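You operate a simulated robot arm through the tools that you are given. There is no shell and no other tool.

You are at the controls of a simulated robot arm. One attempt, no reset.

JOB
Heat the 110 C bearing and fit it on the bench stub.
Fine: heat to its print, home while hot, heat selector off after.

It is judged by the outcome, as a careful person would: the job done as asked, and still so three seconds after it is handed in. It fails if anything else is knocked over, pushed out of place, dropped, spilled or broken.

ROBOT AND FRAMES
A 7-joint arm with a two-finger parallel gripper, fixed in place. Base frame: the origin is on the floor under the middle of its stand, x ahead of it, y to its left, z up. Readings come in mm, degrees, newtons and seconds.
With the tool pointing down near the work surface it reaches from about 260 to 640 mm from the base axis. Its first joint turns from -166.0 to 166.0 degrees. Payload 1.57 kg.
The TCP is the grasp point between the finger pads, 30 mm short of the fingertips. In the tool frame z runs along the fingers and y along their closing line. Largest opening 80 mm; finger width 17, thickness 12; the body of the gripper, 40 by 82 mm, starts 80 mm behind the TCP.
Orientation is told as [roll, pitch, yaw] about the base's x, y, z axes, in that order, counted from this pose: with the fingers straight down and closing along the base's y, the tool's x points along the base's -x, its y along +y and its z along -z.

CONTROLS
- The arm moves only by the tool move_arm. Its argument "motion" is a list of rows, each an object of numbers (a shift or turn left out is 0, a gripper value left out holds the last): "x", "y", "z": the shift along the base's x, y, z in mm; "ax", "ay", "az": the turn, a rotation vector about the base's x, y, z in rad; "grip": the finger opening in mm, from 0 to 80. In form: [{"x": .., "y": .., "z": .., "ax": .., "ay": .., "az": .., "grip": ..}, ...]. A call has 1 to 20 rows; each row shifts and turns the commanded pose from where the row before left it. Each row takes 0.2 s and may step no farther than 50 mm and 8.6 degrees from the row before; otherwise, or with a gripper value out of range, the whole call is refused. A pose out of reach is approached as far as the arm can. The call stops where the force on the tool passes 40 N (or 10 N more than at its start, if that is more) or the arm is blocked; 0.2 s more then pass. The fingers move at their own pace (about 72 mm/s each) and stop on an object; they squeeze with about 25 N. The grip force told is the motor's: it shows also when the fingers shut on nothing. Time passes only in rows, and 0.2 s behind the last, so rows that do not move let the fingers close. The reply holds the time, the measured pose of the TCP, the force on the tool along the base axes, the opening and the grip force, in the units named above and with some noise, with the torque about the TCP (base axes, N m) and any sound that the robot's microphone picked up.
- Cameras (640 x 400 px; columns grow to the right, rows downward): "scene" is fixed at [219.2, -502.3, 1493.7]; the picture's right is [0.98, -0.18, 0.00], its down [-0.08, -0.47, -0.88] and it looks along [0.16, 0.87, -0.47] (base axes); focal length 332 px, centre (320, 200). "wrist" rides on the gripper at [72, -7, -122] in the tool frame; the picture's right is [0.09, 1.00, 0.00], its down [-0.84, 0.08, -0.54] and it looks along [-0.54, 0.05, 0.84] (tool axes); focal length 238 px, centre (320, 200). There is no depth. A picture from a camera that has moved, and an enlarged one, comes with that camera's place and axes in the base frame and with its lens.
- get_image(camera): a new picture of that camera. The clock stands still meanwhile.
- raise_lower(by): slides the trunk up (or, below 0, down) by that many mm; the arm rides with it, the base frame stays. It gives what a move gives, with no picture.
- close_up(camera, box): a new picture of the part [left, top, right, bottom] of that camera's present view, enlarged. The clock stands still meanwhile.
- job_done(): hands the job in; it is judged then, once.

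Places have to be worked out from the pictures, the camera data and where the tool is seen. Open the gripper and draw the arm clear of the work before you hand the job in, unless the task says otherwise.

The tools are called after "Emit:" as name(argument=value, ...) on one line, values as JSON. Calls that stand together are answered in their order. move_arm: Moves the arm, as the interface text tells. Its arguments: {"type":"object","properties":{"motion":{"type":"array","items":{"type":"object","properties":{"x":{"type":"number"},"y":{"type":"number"},"z":{"type":"number"},"ax":{"type":"number"},"ay":{"type":"number"},"az":{"type":"number"},"grip":{"type":"number"}}}}},"required":["motion"]} The other tools are called the same way: raise_lower (by) moves the trunk up or down; get_image (camera) takes a picture; close_up (camera, box) takes an enlarged picture of a part of a camera's view; job_done () hands the job in.

At the start:

```text
time: 0.0
position: [289.7, 219.6, 1245.2]
ee_rot: [0.1, 0.0, -0.1]
wrist_force: [-0.2, -0.6, 0.6]
moment: [0.0, 0.0, 0.03]
grip_width: 80.1
finger_force: 0.1
trunk travel left (down, up): [-675.0, 315.0]
```

scene: 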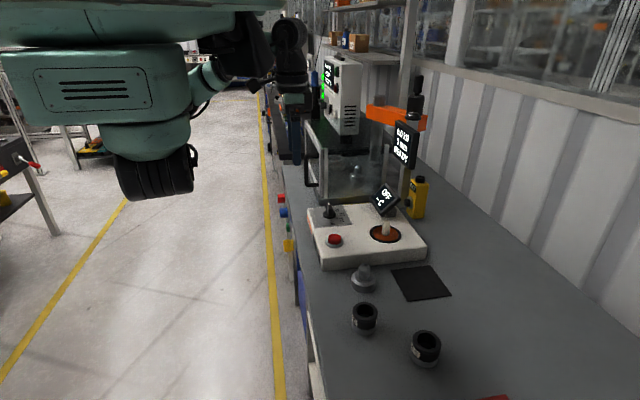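
wrist: 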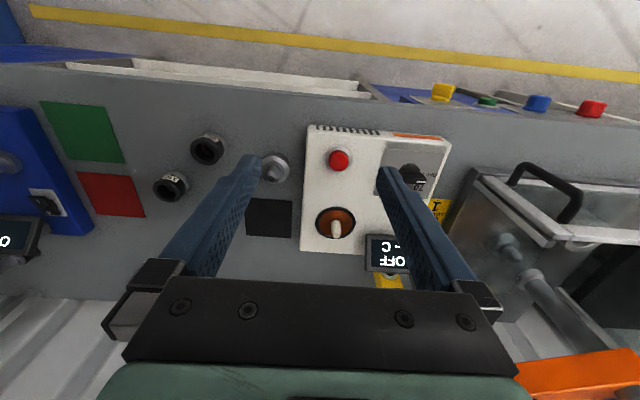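

I start by looking closely at the bench: two bearings, a stub, an induction heater with a selector knob and red button.

Emit:
close_up(camera="scene", box=[290, 170, 470, 290])

Emit:
close_up(camera="scene", box=[330, 250, 480, 380])

Emit:
close_up(camera="wrist", box=[130, 110, 310, 230])

Emit:
close_up(camera="wrist", box=[290, 110, 470, 290])

```text
3.33 times, centred on (380, 230) of scene
camera zoom: at [219.2, -502.3, 1493.7], right [0.98, -0.18, 0.0], down [-0.08, -0.47, -0.88], along [0.16, 0.87, -0.47], focal length 1105 px, centre (120, 100)
```

zoom: 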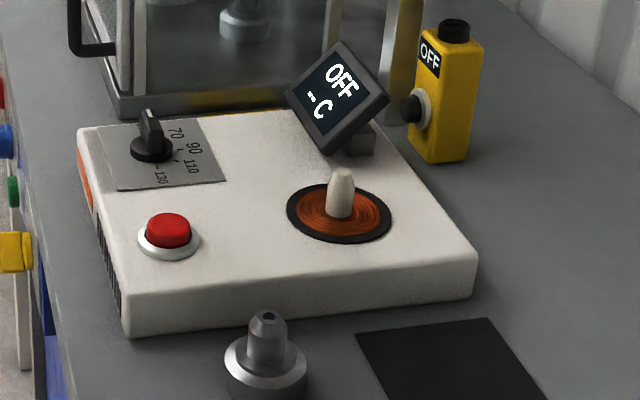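

```text
3.08 times, centred on (405, 315) of scene
camera zoom: at [219.2, -502.3, 1493.7], right [0.98, -0.18, 0.0], down [-0.08, -0.47, -0.88], along [0.16, 0.87, -0.47], focal length 1020 px, centre (58, -154)
```

zoom: 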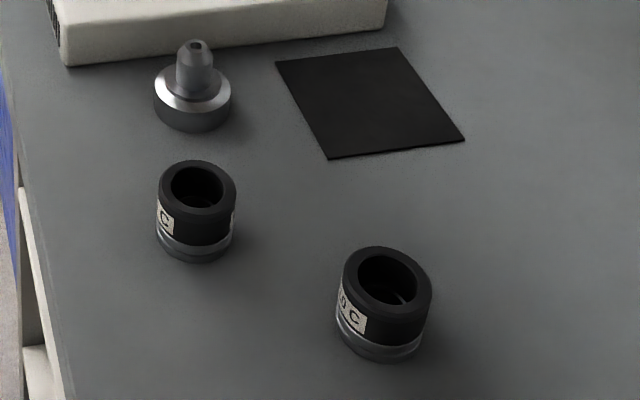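

```text
3.33 times, centred on (220, 170) of wrist
camera zoom: at [218.7, 212.8, 1366.4], right [-0.09, 1.0, 0.0], down [0.84, 0.08, 0.54], along [0.54, 0.05, -0.84], focal length 794 px, centre (653, 300)
```

zoom: 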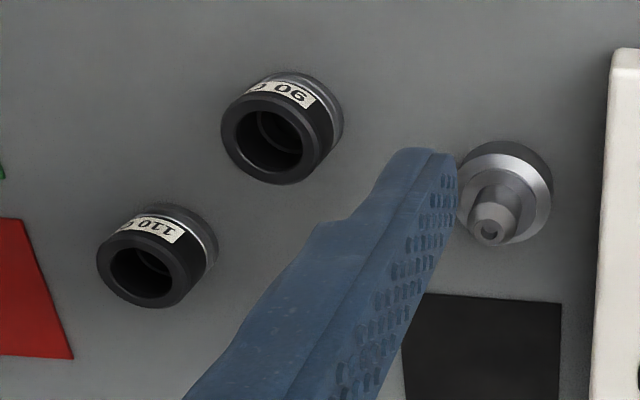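

```text
2.22 times, centred on (380, 200) of wrist
camera zoom: at [218.7, 212.8, 1366.4], right [-0.09, 1.0, 0.0], down [0.84, 0.08, 0.54], along [0.54, 0.05, -0.84], focal length 530 px, centre (187, 200)
```

zoom: 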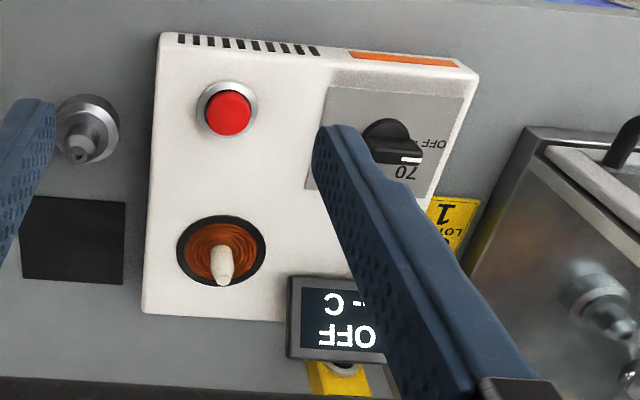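

Emit:
close_up(camera="scene", box=[305, 190, 375, 234])

Emit:
close_up(camera="scene", box=[360, 160, 440, 220])

Emit:
close_up(camera="scene", box=[270, 40, 450, 220])

Emit:
close_up(camera="wrist", box=[360, 120, 460, 290])

Emit:
close_up(camera="wrist", box=[0, 80, 160, 260])

Emit:
close_up(camera="wrist", box=[420, 130, 640, 400])

```text
9.09 times, centred on (340, 212) of scene
camera zoom: at [219.2, -502.3, 1493.7], right [0.98, -0.18, 0.0], down [-0.08, -0.47, -0.88], along [0.16, 0.87, -0.47], focal length 3013 px, centre (138, 91)
```

zoom: 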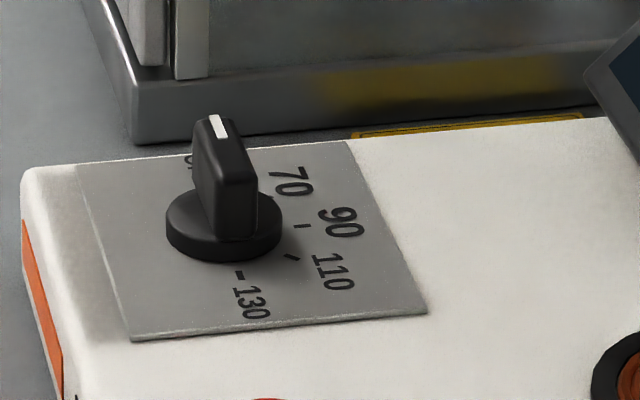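

```text
6.67 times, centred on (400, 190) of scene
camera zoom: at [219.2, -502.3, 1493.7], right [0.98, -0.18, 0.0], down [-0.08, -0.47, -0.88], along [0.16, 0.87, -0.47], focal length 2210 px, centre (-213, 267)
```

zoom: 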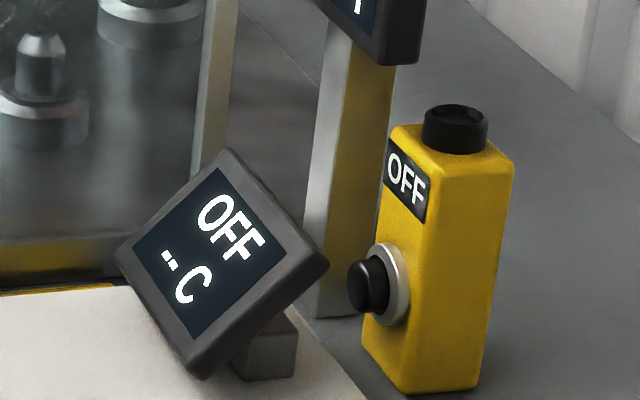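

```text
2.22 times, centred on (360, 130) of scene
camera zoom: at [219.2, -502.3, 1493.7], right [0.98, -0.18, 0.0], down [-0.08, -0.47, -0.88], along [0.16, 0.87, -0.47], focal length 737 px, centre (231, 356)
```

zoom: 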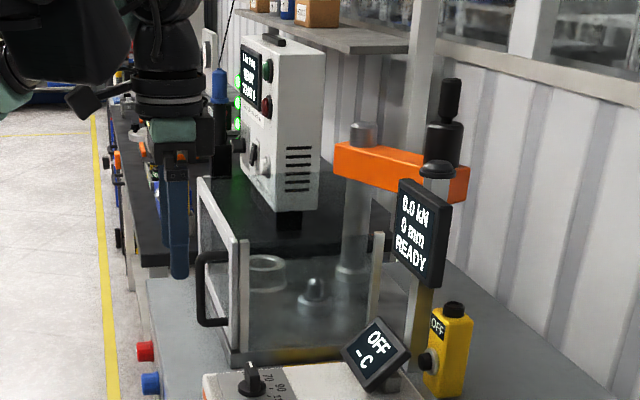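

```text
2.35 times, centred on (410, 205) of wrist
camera zoom: at [218.7, 212.8, 1366.4], right [-0.09, 1.0, 0.0], down [0.84, 0.08, 0.54], along [0.54, 0.05, -0.84], focal length 561 px, centre (108, 188)
```

zoom: 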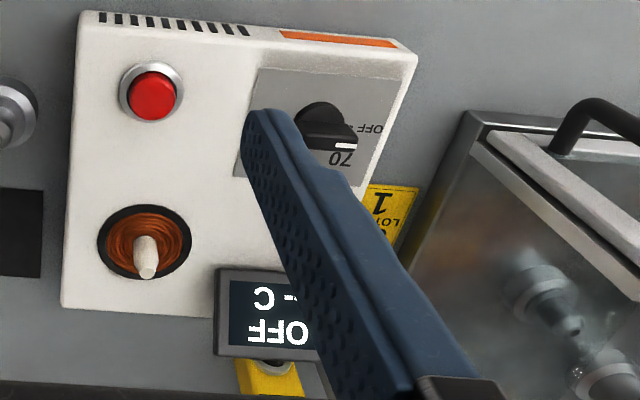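

```text
2.22 times, centred on (80, 170) of wrist
camera zoom: at [218.7, 212.8, 1366.4], right [-0.09, 1.0, 0.0], down [0.84, 0.08, 0.54], along [0.54, 0.05, -0.84], focal length 530 px, centre (853, 267)
```

zoom: 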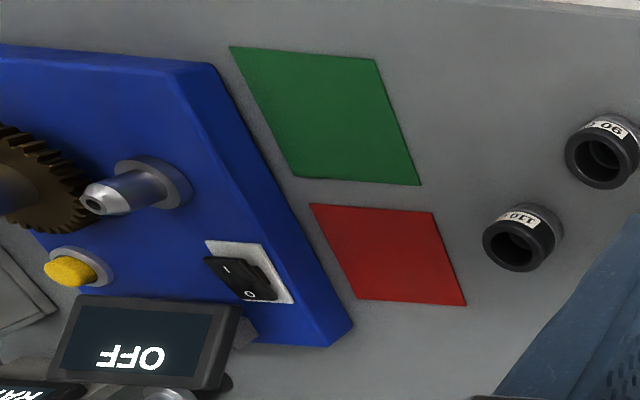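

```text
1.48 times, centred on (530, 265) of wrist
camera zoom: at [218.7, 212.8, 1366.4], right [-0.09, 1.0, 0.0], down [0.84, 0.08, 0.54], along [0.54, 0.05, -0.84], focal length 353 px, centre (9, 104)
```

zoom: 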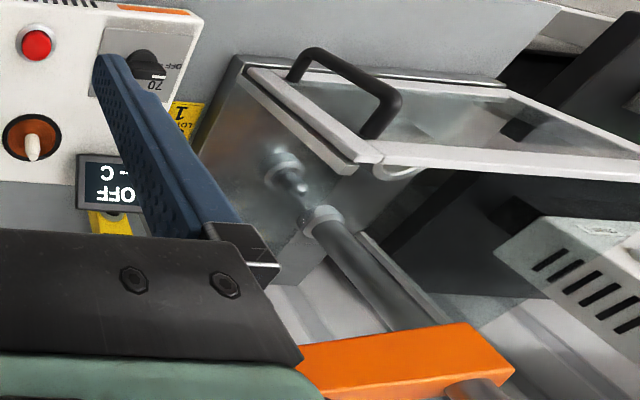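

The 110 C bearing is the one nearer the scene camera (about x 510, y -90), the stub is near (453, 135), and the heater has its post near (560, 281), red button near (402, 266) and knob near (420, 428). The bench top is around z 860, so I lower the trunk part-way and look again.

Emit:
raise_lower(by=-150)

```text
time: 1.8
position: [290.1, 219.1, 1095.5]
ee_rot: [0.0, 0.0, 0.1]
wrist_force: [0.0, -0.8, 0.0]
moment: [0.0, -0.01, 0.01]
grip_width: 80.1
finger_force: 0.1
trunk travel left (down, up): [-525.0, 465.0]
```

The trunk lowered cleanly and the tool is at z 1095. I check both cameras before going further.

Emit:
get_image(camera="scene")

Emit:
get_image(camera="wrist")

```text
taken
```

scene: 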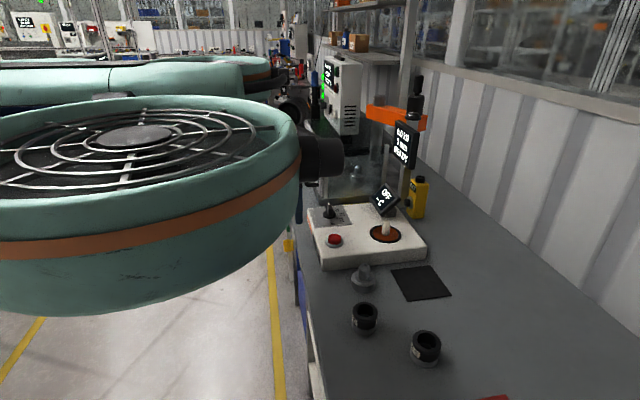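

```text
taken
camera wrist: at [218.6, 212.7, 1216.4], right [-0.09, 1.0, 0.0], down [0.84, 0.08, 0.54], along [0.54, 0.05, -0.84], focal length 238 px, centre (320, 200)
```

wrist: 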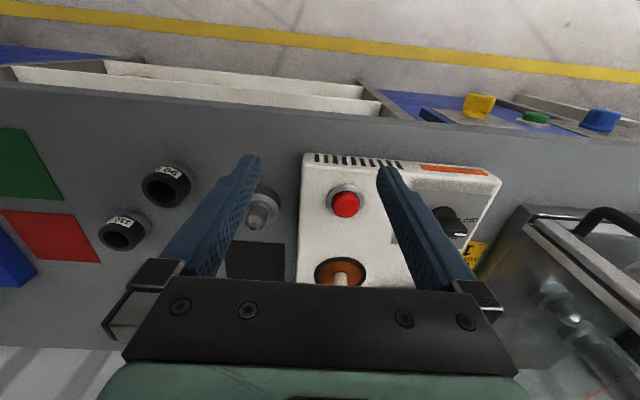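

Arm body stays well above the bench (its drum bottom is about z 1350). I lower another 110 mm.

Emit:
raise_lower(by=-110)

Emit:
get_image(camera="wrist")

Emit:
get_image(camera="scene")

```text
time: 3.2
position: [290.3, 217.8, 986.2]
ee_rot: [0.0, -0.1, 0.0]
wrist_force: [-0.6, 0.4, -0.2]
moment: [0.0, 0.0, -0.03]
grip_width: 79.9
finger_force: 0.0
trunk travel left (down, up): [-415.0, 575.0]
```

```text
taken
camera wrist: at [218.6, 212.7, 1106.4], right [-0.09, 1.0, 0.0], down [0.84, 0.08, 0.54], along [0.54, 0.05, -0.84], focal length 238 px, centre (320, 200)
```

wrist: 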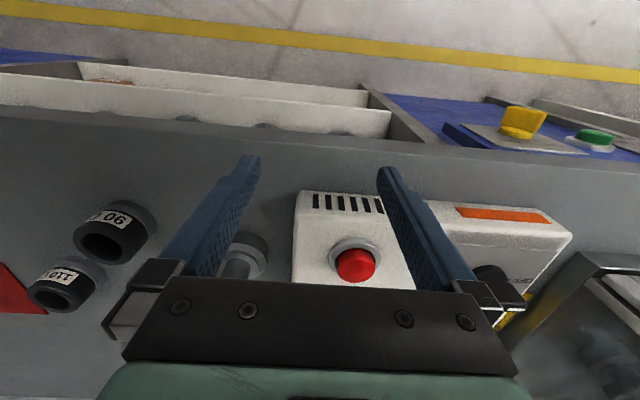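

```text
taken
```

scene: 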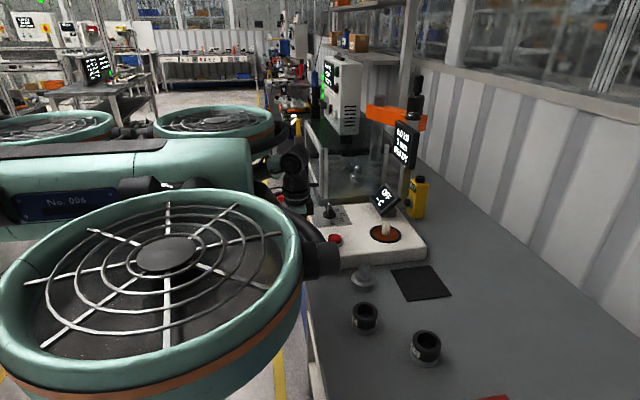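

The body lowered safely. Now I raise the tool slightly and move it toward a viewing spot above the 110 C bearing.

Emit:
move_arm(motion=[{"z": 35}, {"z": 35}, {"x": 19, "y": -40}, {"x": 19, "y": -40}, {"x": 19, "y": -40}, {"x": 19, "y": -40}, {"x": 19, "y": -40}, {"x": 19, "y": -40}, {"x": 19, "y": -40}, {"x": 7, "y": -20}])

Emit:
get_image(camera="wrist")

Emit:
get_image(camera="scene")

```text
time: 3.8
position: [275.6, 224.4, 999.3]
ee_rot: [-1.8, 10.9, 2.1]
wrist_force: [-0.5, 0.8, -0.3]
moment: [-0.01, -0.02, 0.02]
grip_width: 79.8
finger_force: 0.2
trunk travel left (down, up): [-415.0, 575.0]
stopped in row 3: the arm was blocked; the commanded pose is now the measured one
```

```text
taken
camera wrist: at [229.2, 219.9, 1131.3], right [-0.13, 0.99, -0.01], down [0.92, 0.13, 0.37], along [0.37, 0.04, -0.93], focal length 238 px, centre (320, 200)
```

wrist: 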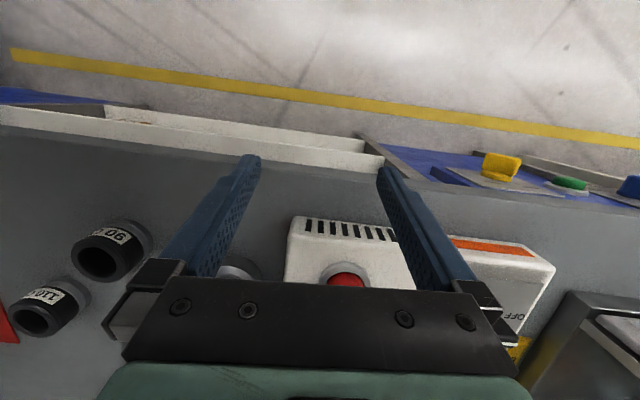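

```text
taken
```

scene: 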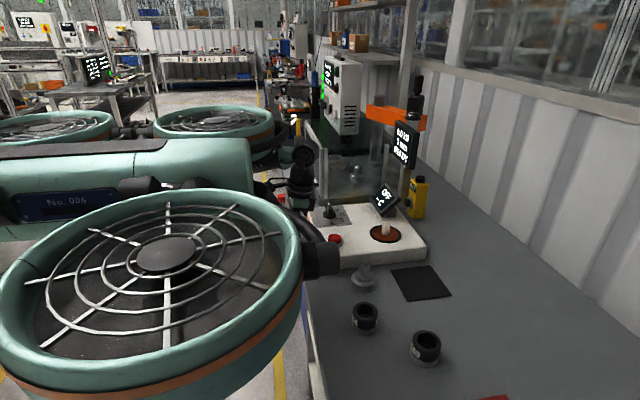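

The arm hit a joint limit when raising so close to its base (the tool tilted about 11°). I undo the tilt while moving outward, where there is more room.

Emit:
move_arm(motion=[{"x": 20, "z": -4, "ay": -0.095, "ax": 0.016, "az": -0.018}, {"x": 20, "z": -4, "ay": -0.095, "ax": 0.016, "az": -0.018}, {"x": 20}, {"x": 20}])

```text
time: 4.8
position: [355.7, 223.8, 991.3]
ee_rot: [-0.2, 0.1, 0.1]
wrist_force: [-1.2, 0.1, 0.8]
moment: [0.02, -0.01, 0.01]
grip_width: 79.9
finger_force: 0.2
trunk travel left (down, up): [-415.0, 575.0]
```

Upright again at (356, 224, 991). Now I raise a bit and swing toward the bearing, staying above the 90 C bearing.

Emit:
move_arm(motion=[{"x": 15, "z": 20}, {"x": 10, "z": 20}, {"x": 5, "y": -40, "z": 10}, {"x": 5, "y": -40}, {"x": 5, "y": -40}, {"x": 5, "y": -40}, {"x": 5, "y": -40}, {"x": 10, "y": -40}, {"x": 10, "y": -30}])

Emit:
get_image(camera="wrist")

Emit:
get_image(camera="scene")

```text
time: 6.8
position: [426.4, -47.9, 1041.5]
ee_rot: [-0.2, 0.0, 0.2]
wrist_force: [0.3, 1.2, -0.3]
moment: [0.0, 0.02, 0.02]
grip_width: 79.9
finger_force: 0.0
trunk travel left (down, up): [-415.0, 575.0]
```

```text
taken
camera wrist: at [355.5, -53.2, 1162.7], right [-0.1, 1.0, 0.0], down [0.84, 0.08, 0.54], along [0.54, 0.05, -0.84], focal length 238 px, centre (320, 200)
```

wrist: 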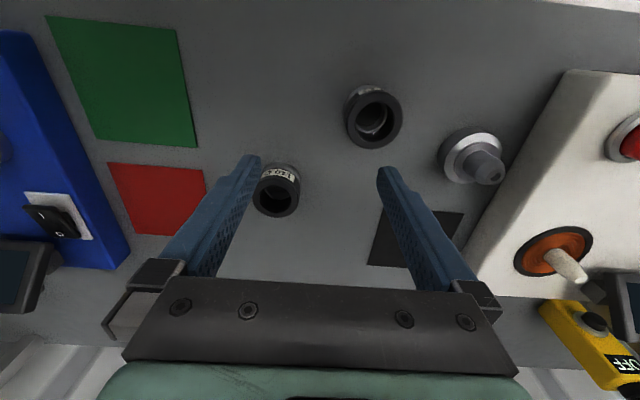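

```text
taken
```

scene: 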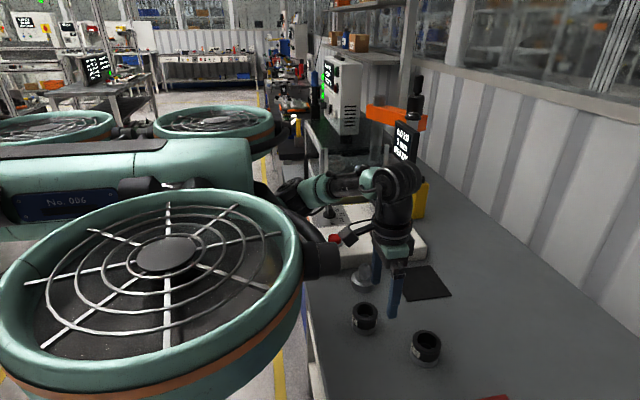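

Good clear view now. I zoom in on the bearings, stub and heater from here to measure them.

Emit:
close_up(camera="wrist", box=[220, 140, 340, 230])

Emit:
close_up(camera="wrist", box=[320, 70, 520, 200])

Emit:
close_up(camera="scene", box=[340, 290, 460, 370])

Emit:
close_up(camera="wrist", box=[500, 210, 640, 300])

```text
4.44 times, centred on (280, 185) of wrist
camera zoom: at [355.5, -53.2, 1162.7], right [-0.1, 1.0, 0.0], down [0.84, 0.08, 0.54], along [0.54, 0.05, -0.84], focal length 1059 px, centre (498, 267)
```

zoom: 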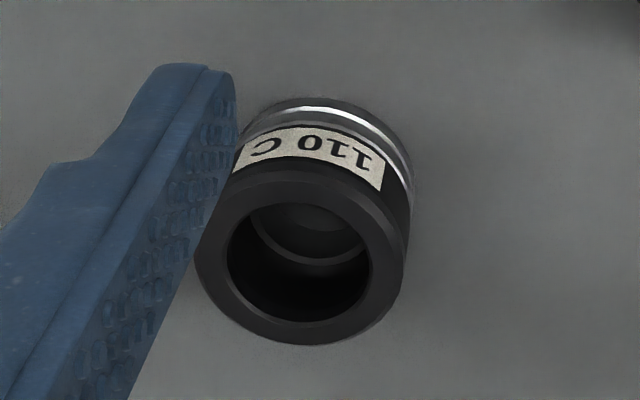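

```text
3.08 times, centred on (420, 135) of wrist
camera zoom: at [355.5, -53.2, 1162.7], right [-0.1, 1.0, 0.0], down [0.84, 0.08, 0.54], along [0.54, 0.05, -0.84], focal length 733 px, centre (12, 400)
```

zoom: 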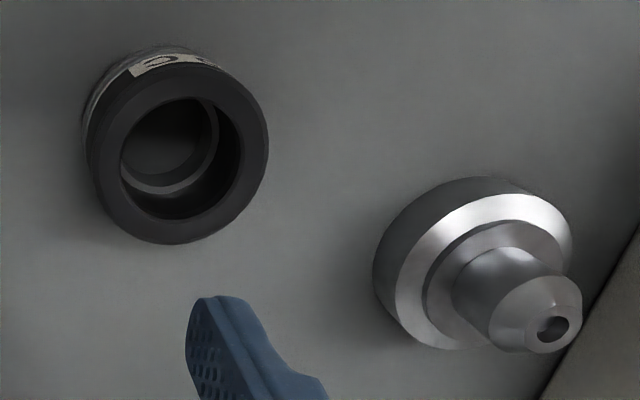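

```text
5.00 times, centred on (400, 330) of scene
camera zoom: at [219.2, -502.3, 1493.7], right [0.98, -0.18, 0.0], down [-0.08, -0.47, -0.88], along [0.16, 0.87, -0.47], focal length 1657 px, centre (-80, -450)
```

zoom: 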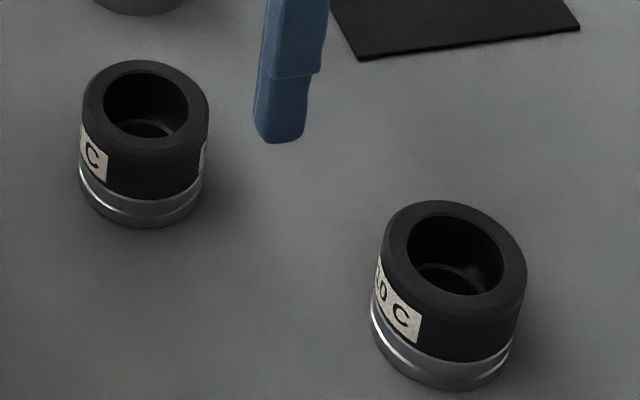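

```text
4.44 times, centred on (570, 255) of wrist
camera zoom: at [355.5, -53.2, 1162.7], right [-0.1, 1.0, 0.0], down [0.84, 0.08, 0.54], along [0.54, 0.05, -0.84], focal length 1059 px, centre (-791, -44)
```

zoom: 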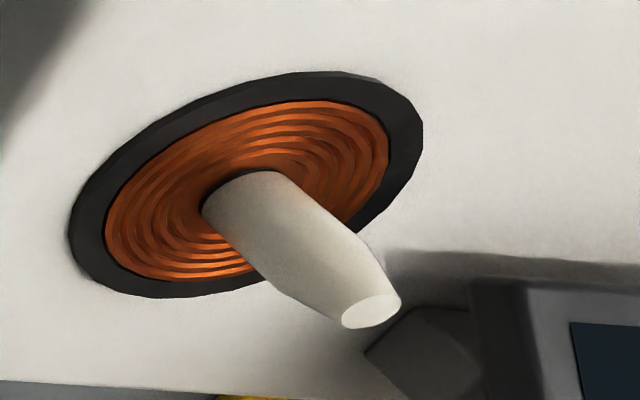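

Triangulating both wrist views: 110 C bearing top centre ≈ (511, -92, 923), stub tip ≈ (450, 136, 944) with shoulder ≈ 899, heater post ≈ (558.5, 281) from z 930 to 974. I move above the bearing and check alignment.

Emit:
move_arm(motion=[{"x": 28, "y": -15}, {"x": 28, "y": -15}, {"x": 28, "y": -16}, {"z": -35}, {}])

Emit:
get_image(camera="wrist")

Emit:
get_image(camera="scene")

```text
time: 8.0
position: [512.4, -91.9, 1007.3]
ee_rot: [-0.2, 0.0, 0.1]
wrist_force: [-0.5, -0.4, -0.2]
moment: [0.0, 0.04, 0.02]
grip_width: 80.0
finger_force: 0.0
trunk travel left (down, up): [-415.0, 575.0]
```

```text
taken
camera wrist: at [440.7, -97.7, 1128.7], right [-0.09, 1.0, 0.0], down [0.84, 0.08, 0.54], along [0.54, 0.05, -0.84], focal length 238 px, centre (320, 200)
```

wrist: 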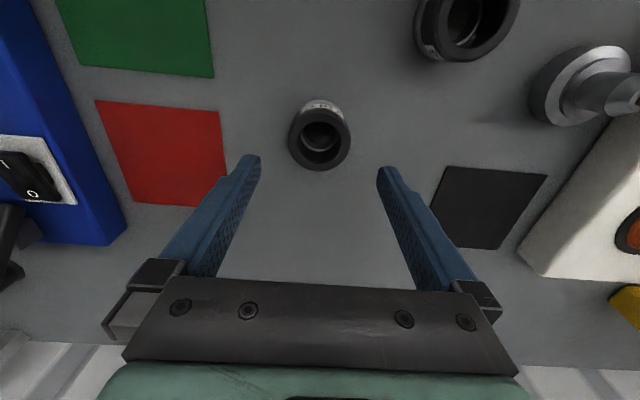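

```text
taken
```

scene: 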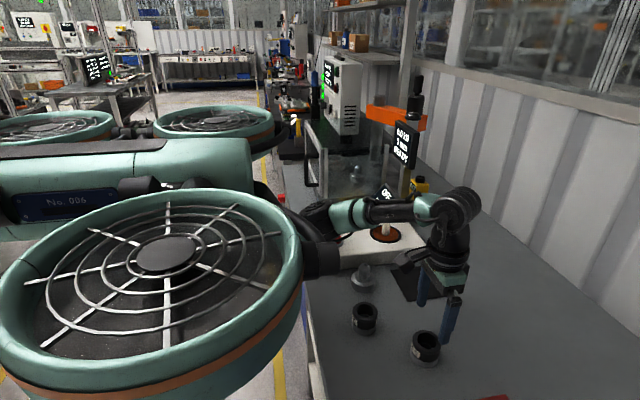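

Emit:
close_up(camera="wrist", box=[260, 80, 380, 180])

```text
4.00 times, centred on (320, 130) of wrist
camera zoom: at [440.7, -97.7, 1128.7], right [-0.09, 1.0, 0.0], down [0.84, 0.08, 0.54], along [0.54, 0.05, -0.84], focal length 953 px, centre (320, 480)
```

zoom: 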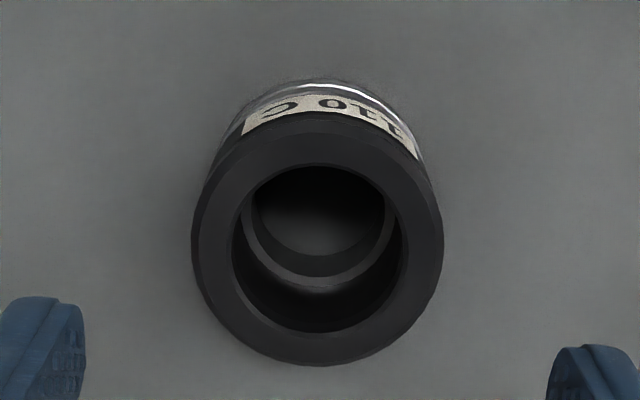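

The bearing centre is at (511.3, -91.5), nearly under the tool, with diameter about 56 mm. I descend so the fingertips are near z 890 and close.

Emit:
move_arm(motion=[{"x": -1.4, "y": -0.8, "z": -30}, {"z": -30}, {"z": -26}, {}])

Emit:
get_image(camera="wrist")

Emit:
close_up(camera="scene", box=[380, 260, 500, 380])

```text
time: 9.0
position: [508.1, -90.1, 920.3]
ee_rot: [-0.2, 0.0, 0.2]
wrist_force: [-0.2, -0.2, -0.4]
moment: [0.01, 0.0, 0.03]
grip_width: 79.9
finger_force: 0.1
trunk travel left (down, up): [-415.0, 575.0]
```

```text
taken
camera wrist: at [435.9, -96.7, 1042.2], right [-0.09, 1.0, 0.0], down [0.84, 0.08, 0.54], along [0.54, 0.05, -0.84], focal length 238 px, centre (320, 200)
```

wrist: 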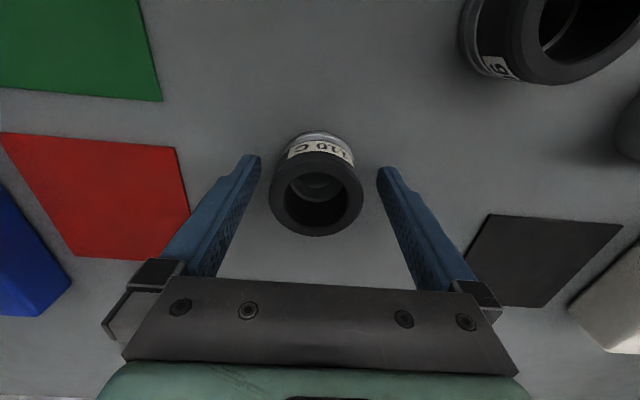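

```text
3.33 times, centred on (440, 320) of scene
camera zoom: at [219.2, -502.3, 1493.7], right [0.98, -0.18, 0.0], down [-0.08, -0.47, -0.88], along [0.16, 0.87, -0.47], focal length 1105 px, centre (-80, -200)
```

zoom: 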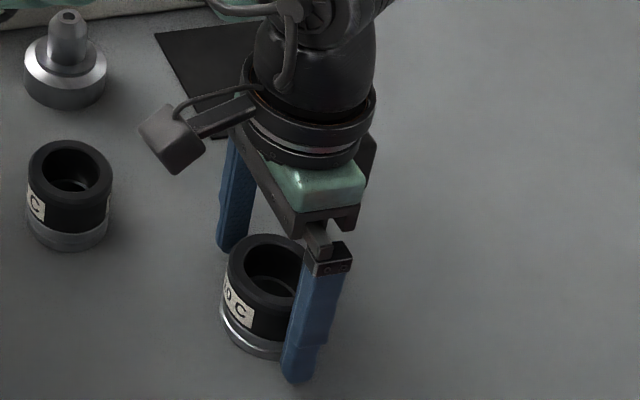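

Emit:
close_up(camera="wrist", box=[250, 120, 390, 250])

```text
3.08 times, centred on (320, 185) of wrist
camera zoom: at [435.9, -96.7, 1042.2], right [-0.09, 1.0, 0.0], down [0.84, 0.08, 0.54], along [0.54, 0.05, -0.84], focal length 733 px, centre (320, 246)
```

zoom: 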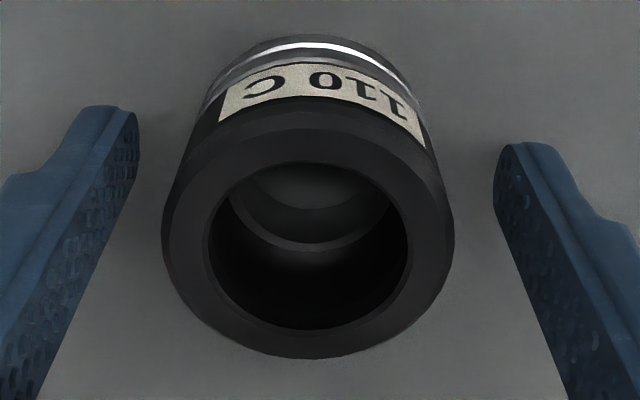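

The actual tool is at (507.9, -89.7) while the bearing is at about (511.7, -91.6), so I nudge over before closing.

Emit:
move_arm(motion=[{"x": 3.8, "y": -1.9}, {}])

Emit:
close_up(camera="wrist", box=[250, 120, 390, 250])

```text
time: 9.6
position: [511.2, -92.7, 921.5]
ee_rot: [-0.2, 0.0, 0.1]
wrist_force: [-0.5, -0.1, 1.2]
moment: [0.01, 0.0, 0.01]
grip_width: 80.0
finger_force: 0.1
trunk travel left (down, up): [-415.0, 575.0]
```

```text
3.08 times, centred on (320, 185) of wrist
camera zoom: at [439.9, -99.5, 1041.9], right [-0.09, 1.0, 0.0], down [0.84, 0.08, 0.54], along [0.54, 0.05, -0.84], focal length 733 px, centre (320, 246)
```

zoom: 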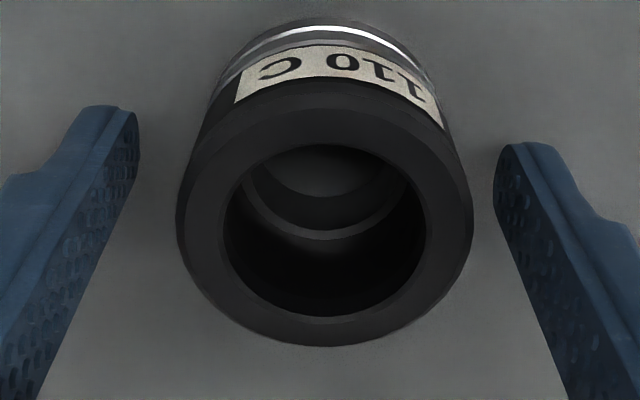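

Centred now. I close on the collar.

Emit:
move_arm(motion=[{"grip": 40}, {}, {}])

```text
time: 10.4
position: [511.5, -93.2, 921.5]
ee_rot: [-0.3, 0.0, 0.1]
wrist_force: [-0.3, 1.3, 0.7]
moment: [0.15, 0.0, -0.03]
grip_width: 55.8
finger_force: 25.2
trunk travel left (down, up): [-415.0, 575.0]
```

The grip holds at 55.8 mm. I lift straight up and look.

Emit:
move_arm(motion=[{"z": 15}, {"z": 25}, {"z": 30}, {"z": 30}, {"z": 25}, {}])

Emit:
get_image(camera="wrist")

Emit:
close_up(camera="scene", box=[360, 200, 520, 360])

```text
time: 11.8
position: [516.5, -96.5, 1047.3]
ee_rot: [-0.2, 0.0, 0.1]
wrist_force: [-0.7, 0.4, -2.8]
moment: [0.01, 0.0, -0.03]
grip_width: 55.5
finger_force: 25.6
trunk travel left (down, up): [-415.0, 575.0]
```

```text
taken
camera wrist: at [445.2, -101.6, 1168.2], right [-0.09, 1.0, 0.0], down [0.84, 0.08, 0.54], along [0.54, 0.05, -0.84], focal length 238 px, centre (320, 200)
```

wrist: 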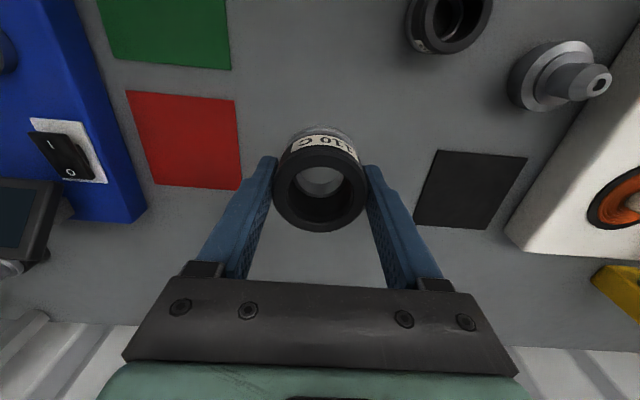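

```text
2.50 times, centred on (440, 280) of scene
camera zoom: at [219.2, -502.3, 1493.7], right [0.98, -0.18, 0.0], down [-0.08, -0.47, -0.88], along [0.16, 0.87, -0.47], focal length 829 px, centre (20, 0)
```

zoom: 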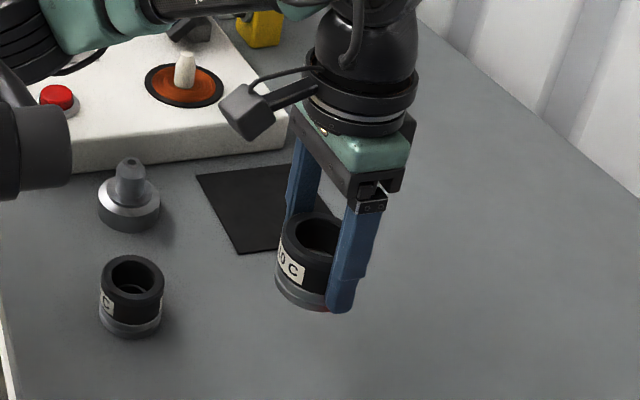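

The bearing is held firmly and level; its bottom is about 41 mm below the TCP. I carry it at z 1046 toward the heater post, stopping a bit short to check.

Emit:
move_arm(motion=[{"x": 3, "y": 40}, {"x": 3, "y": 45}, {"x": 3, "y": 45}, {"x": 3, "y": 45}, {"x": 3, "y": 45}, {"x": 3, "y": 45}, {"x": 3, "y": 45}, {"x": 3, "y": 40}, {"x": 3, "y": 25}, {}])

Emit:
get_image(camera="wrist")

Emit:
get_image(camera="scene")

```text
time: 14.0
position: [538.8, 278.5, 1043.3]
ee_rot: [-0.2, 0.0, 0.2]
wrist_force: [-0.1, -0.5, -2.7]
moment: [0.01, 0.01, 0.01]
grip_width: 55.8
finger_force: 25.4
trunk travel left (down, up): [-415.0, 575.0]
```

```text
taken
camera wrist: at [466.8, 272.5, 1165.7], right [-0.09, 1.0, 0.0], down [0.84, 0.08, 0.54], along [0.54, 0.05, -0.84], focal length 238 px, centre (320, 200)
```

wrist: 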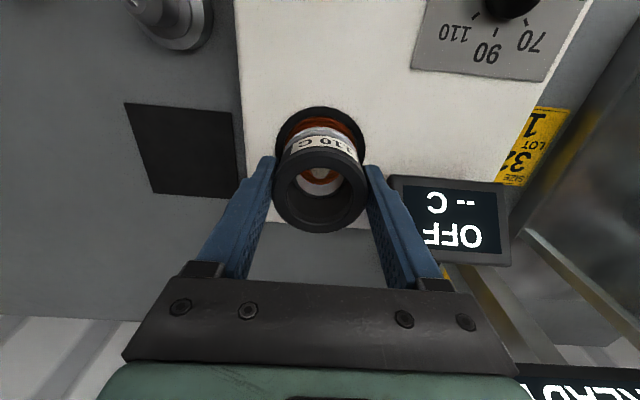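

```text
taken
```

scene: 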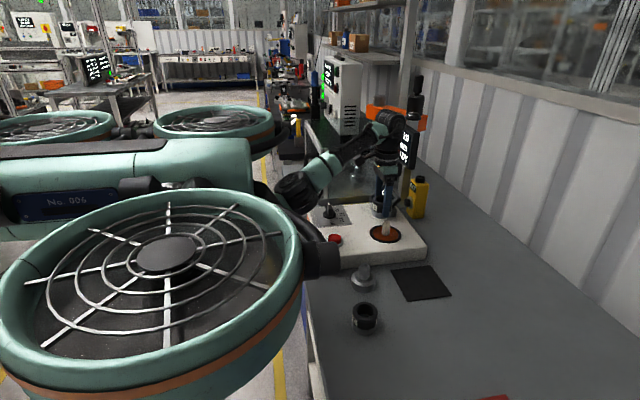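

Emit:
close_up(camera="wrist", box=[260, 95, 380, 240])

Emit:
close_up(camera="scene", box=[340, 100, 460, 260])

```text
2.76 times, centred on (320, 168) of wrist
camera zoom: at [466.8, 272.5, 1165.7], right [-0.09, 1.0, 0.0], down [0.84, 0.08, 0.54], along [0.54, 0.05, -0.84], focal length 658 px, centre (320, 290)
```

zoom: 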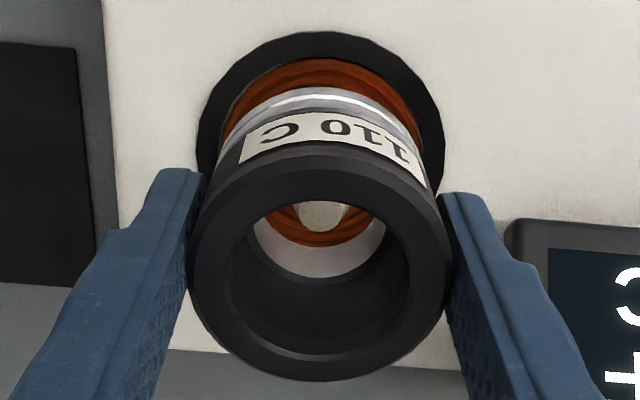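

```text
2.50 times, centred on (400, 180) of scene
camera zoom: at [219.2, -502.3, 1493.7], right [0.98, -0.18, 0.0], down [-0.08, -0.47, -0.88], along [0.16, 0.87, -0.47], focal length 829 px, centre (120, 250)
```

zoom: 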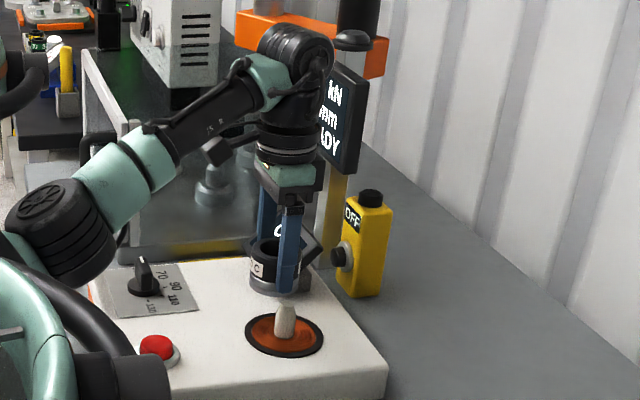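

Post axis confirmed at about (558.7, 281); the tool is at (538.8, 279.5). I move over it at the same height and re-check through the bore.

Emit:
move_arm(motion=[{"x": 10, "y": 0.8}, {"x": 10.5, "y": 0.7}, {}])

Emit:
close_up(camera="wrist", box=[260, 95, 380, 240])

Emit:
close_up(camera="scene", box=[340, 150, 460, 260])

```text
time: 14.8
position: [544.5, 273.5, 1047.1]
ee_rot: [-0.2, 0.0, 0.1]
wrist_force: [0.7, 0.6, -2.4]
moment: [-0.01, -0.01, 0.0]
grip_width: 55.8
finger_force: 24.7
out of reach, approached as far as the arm can: row 1, 2
trunk travel left (down, up): [-415.0, 575.0]
```

```text
2.76 times, centred on (320, 168) of wrist
camera zoom: at [473.5, 268.0, 1166.8], right [-0.09, 1.0, 0.0], down [0.84, 0.08, 0.54], along [0.54, 0.05, -0.84], focal length 658 px, centre (320, 290)
```

zoom: 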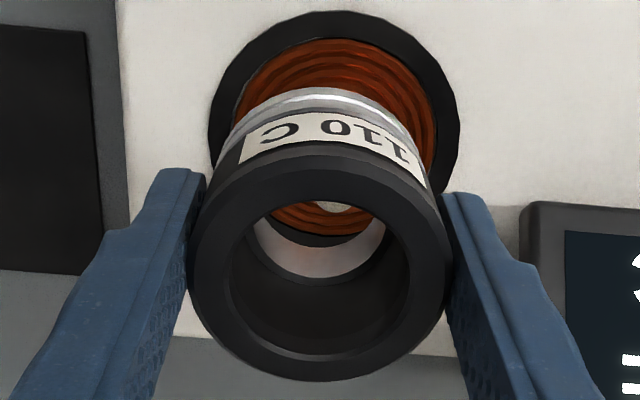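

```text
3.64 times, centred on (400, 205) of scene
camera zoom: at [219.2, -502.3, 1493.7], right [0.98, -0.18, 0.0], down [-0.08, -0.47, -0.88], along [0.16, 0.87, -0.47], focal length 1205 px, centre (29, 182)
```

zoom: 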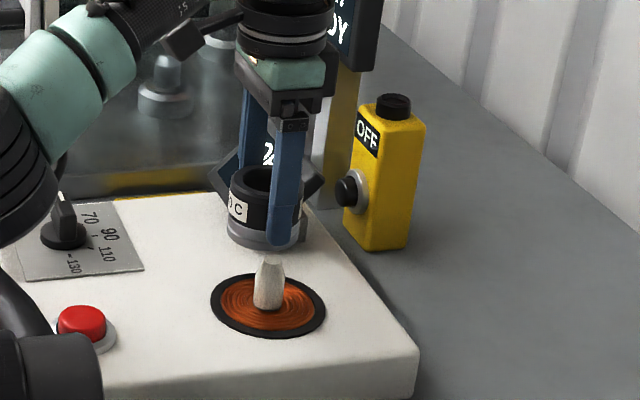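

The arm can't stretch that far at this height: its shoulder sits well below the wrist. Raising the trunk and lowering the tool relative to it should give more reach, so I raise the trunk by 150 mm.

Emit:
raise_lower(by=150)

```text
time: 16.6
position: [543.9, 274.5, 1196.5]
ee_rot: [-0.2, -0.1, 0.0]
wrist_force: [0.8, 0.2, -2.4]
moment: [0.01, 0.01, -0.01]
grip_width: 55.6
finger_force: 24.5
trunk travel left (down, up): [-565.0, 425.0]
```

Still holding. Now I bring the tool back down with the arm in the same spot.

Emit:
move_arm(motion=[{"z": -40}, {"z": -40}, {"z": -40}, {"z": -25}, {}])

Emit:
get_image(camera="wrist")

```text
time: 17.8
position: [544.1, 274.3, 1051.3]
ee_rot: [-0.2, -0.1, 0.1]
wrist_force: [0.1, -0.1, -2.5]
moment: [-0.04, 0.01, 0.02]
grip_width: 55.9
finger_force: 24.8
trunk travel left (down, up): [-565.0, 425.0]
```

```text
taken
camera wrist: at [472.7, 268.8, 1171.5], right [-0.09, 1.0, 0.0], down [0.84, 0.08, 0.54], along [0.54, 0.05, -0.84], focal length 238 px, centre (320, 200)
```

wrist: 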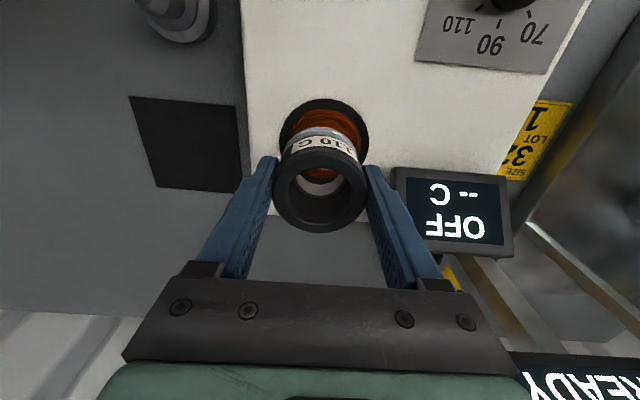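

Tool at (544.7, 275.8, 1049.5). I now move the remaining +14.5, +5 to sit over the post.

Emit:
move_arm(motion=[{"x": 7, "y": 2.5}, {"x": 7.5, "y": 2.5}, {}])

Emit:
close_up(camera="wrist", box=[260, 95, 380, 240])

Emit:
close_up(camera="scene", box=[340, 150, 460, 260])

```text
time: 18.6
position: [558.5, 279.9, 1051.0]
ee_rot: [-0.2, 0.0, 0.1]
wrist_force: [0.0, -1.1, -2.7]
moment: [0.03, 0.01, 0.04]
grip_width: 55.4
finger_force: 25.3
trunk travel left (down, up): [-565.0, 425.0]
```

```text
2.76 times, centred on (320, 168) of wrist
camera zoom: at [486.9, 273.1, 1171.6], right [-0.09, 1.0, 0.0], down [0.84, 0.08, 0.54], along [0.54, 0.05, -0.84], focal length 658 px, centre (320, 290)
```

zoom: 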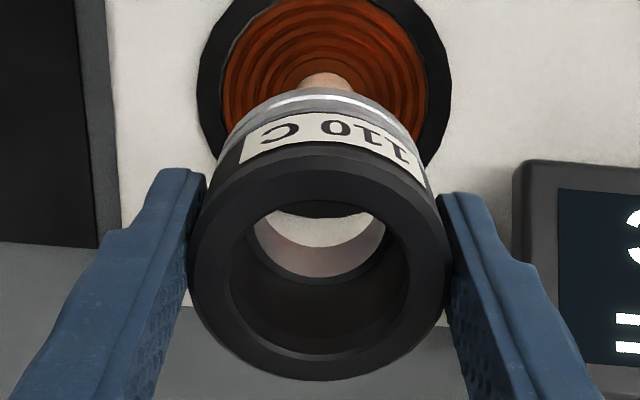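

```text
3.64 times, centred on (400, 205) of scene
camera zoom: at [219.2, -502.3, 1493.7], right [0.98, -0.18, 0.0], down [-0.08, -0.47, -0.88], along [0.16, 0.87, -0.47], focal length 1205 px, centre (29, 182)
```

zoom: 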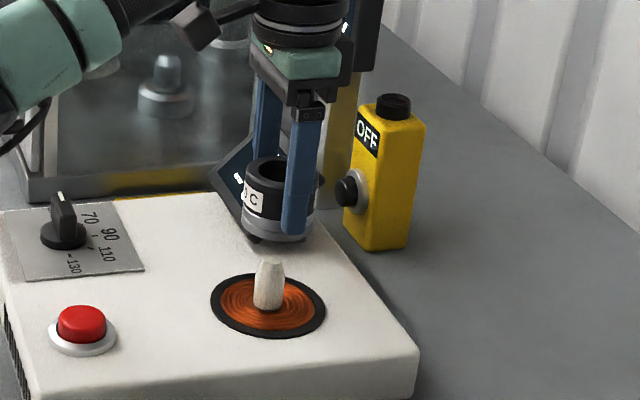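

Emit:
close_up(camera="scene", box=[375, 185, 415, 250])

```text
6.15 times, centred on (395, 218) of scene
camera zoom: at [219.2, -502.3, 1493.7], right [0.98, -0.18, 0.0], down [-0.08, -0.47, -0.88], along [0.16, 0.87, -0.47], focal length 2040 px, centre (-142, 92)
```

zoom: 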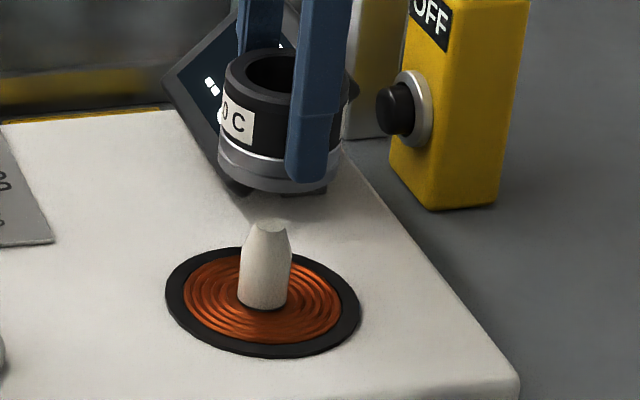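

Aligned in x within a millimetre; y needs about +1.3. I correct and come down to just above the post tip.

Emit:
move_arm(motion=[{"x": 0.5, "y": 1.3, "z": -12}, {"z": -12}, {}])

Emit:
close_up(camera="wrist", box=[260, 95, 380, 240])

Emit:
close_up(camera="scene", box=[375, 185, 415, 250])

```text
time: 19.4
position: [561.7, 280.5, 1026.6]
ee_rot: [-0.2, 0.0, 0.0]
wrist_force: [-0.9, -0.1, -3.1]
moment: [0.01, 0.03, -0.04]
grip_width: 55.5
finger_force: 25.3
trunk travel left (down, up): [-565.0, 425.0]
```

```text
2.76 times, centred on (320, 168) of wrist
camera zoom: at [490.1, 274.6, 1147.1], right [-0.09, 1.0, 0.0], down [0.84, 0.08, 0.54], along [0.54, 0.05, -0.84], focal length 658 px, centre (320, 290)
```

zoom: 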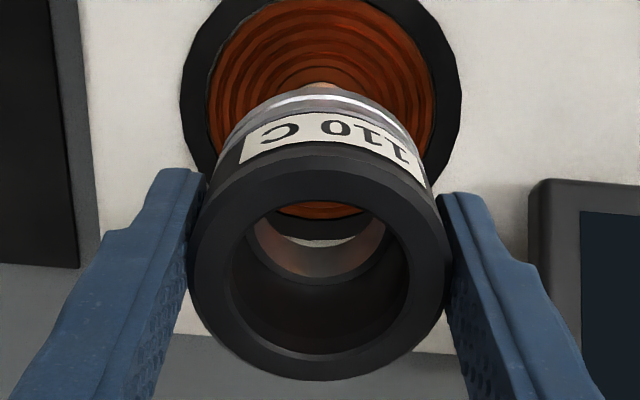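

```text
6.15 times, centred on (395, 218) of scene
camera zoom: at [219.2, -502.3, 1493.7], right [0.98, -0.18, 0.0], down [-0.08, -0.47, -0.88], along [0.16, 0.87, -0.47], focal length 2040 px, centre (-142, 92)
```

zoom: 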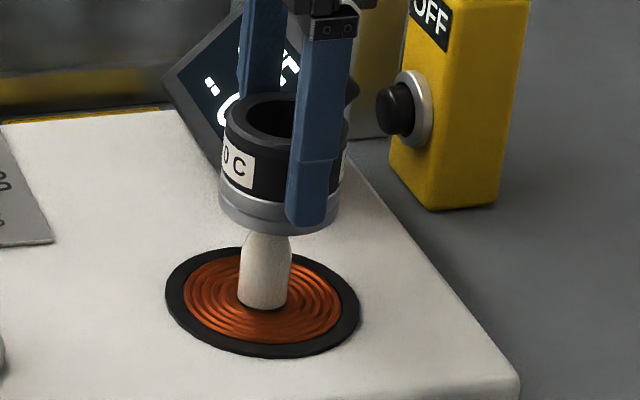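

The tool drifted to x 562 while descending; I pull x back 3 mm and continue down in small steps with drift compensation.

Emit:
move_arm(motion=[{"x": -3}, {"x": -1.2, "z": -12}, {}])

Emit:
close_up(camera="wrist", box=[260, 95, 380, 240])

Emit:
close_up(camera="scene", box=[375, 185, 415, 250])

```text
time: 20.2
position: [558.1, 280.7, 1015.9]
ee_rot: [-0.2, 0.0, 0.1]
wrist_force: [-0.4, -0.2, -2.9]
moment: [0.02, 0.02, -0.02]
grip_width: 55.5
finger_force: 25.1
trunk travel left (down, up): [-565.0, 425.0]
```

```text
2.76 times, centred on (320, 168) of wrist
camera zoom: at [486.2, 275.4, 1137.2], right [-0.09, 1.0, 0.0], down [0.84, 0.08, 0.54], along [0.54, 0.05, -0.84], focal length 658 px, centre (320, 290)
```

zoom: 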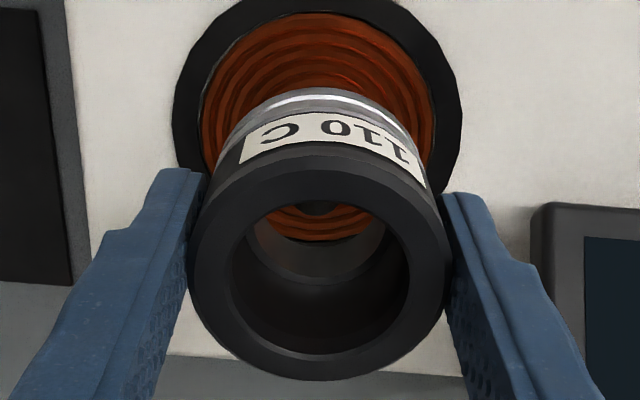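

```text
6.15 times, centred on (395, 218) of scene
camera zoom: at [219.2, -502.3, 1493.7], right [0.98, -0.18, 0.0], down [-0.08, -0.47, -0.88], along [0.16, 0.87, -0.47], focal length 2040 px, centre (-142, 92)
```

zoom: 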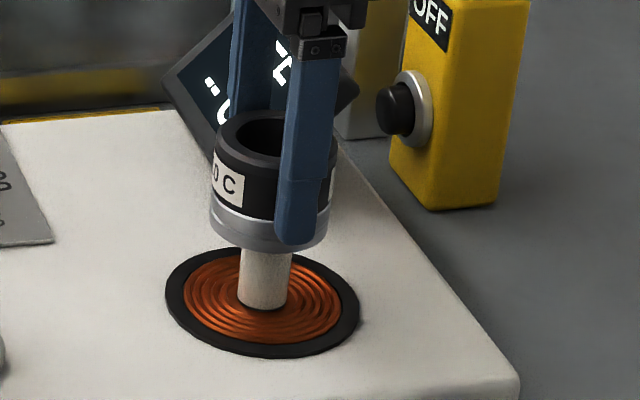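

Aligned within about 1 mm (post tip just entering the bore). I shift y by -0.8 and keep lowering in steps, watching the force.

Emit:
move_arm(motion=[{"y": -0.8, "z": -6}, {"z": -8, "x": -0.3}, {}])

Emit:
close_up(camera="scene", box=[375, 185, 415, 250])

Emit:
close_up(camera="wrist", box=[260, 95, 380, 240])

```text
time: 21.0
position: [556.4, 280.4, 1001.1]
ee_rot: [-0.2, -0.1, 0.1]
wrist_force: [0.6, -0.5, -2.7]
moment: [-0.02, -0.01, -0.02]
grip_width: 55.6
finger_force: 25.0
trunk travel left (down, up): [-565.0, 425.0]
```

```text
6.15 times, centred on (395, 218) of scene
camera zoom: at [219.2, -502.3, 1493.7], right [0.98, -0.18, 0.0], down [-0.08, -0.47, -0.88], along [0.16, 0.87, -0.47], focal length 2040 px, centre (-142, 92)
```

zoom: 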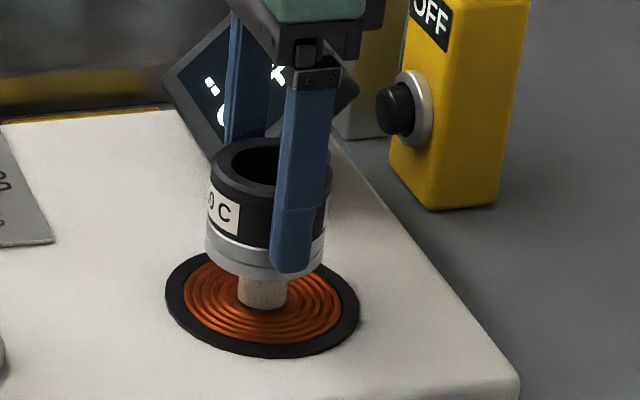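

```text
2.76 times, centred on (320, 168) of wrist
camera zoom: at [484.9, 274.3, 1122.9], right [-0.09, 1.0, 0.0], down [0.84, 0.08, 0.54], along [0.54, 0.05, -0.84], focal length 658 px, centre (320, 290)
```

zoom: 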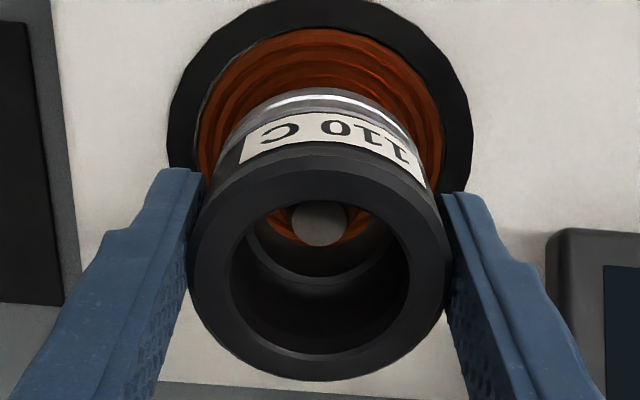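

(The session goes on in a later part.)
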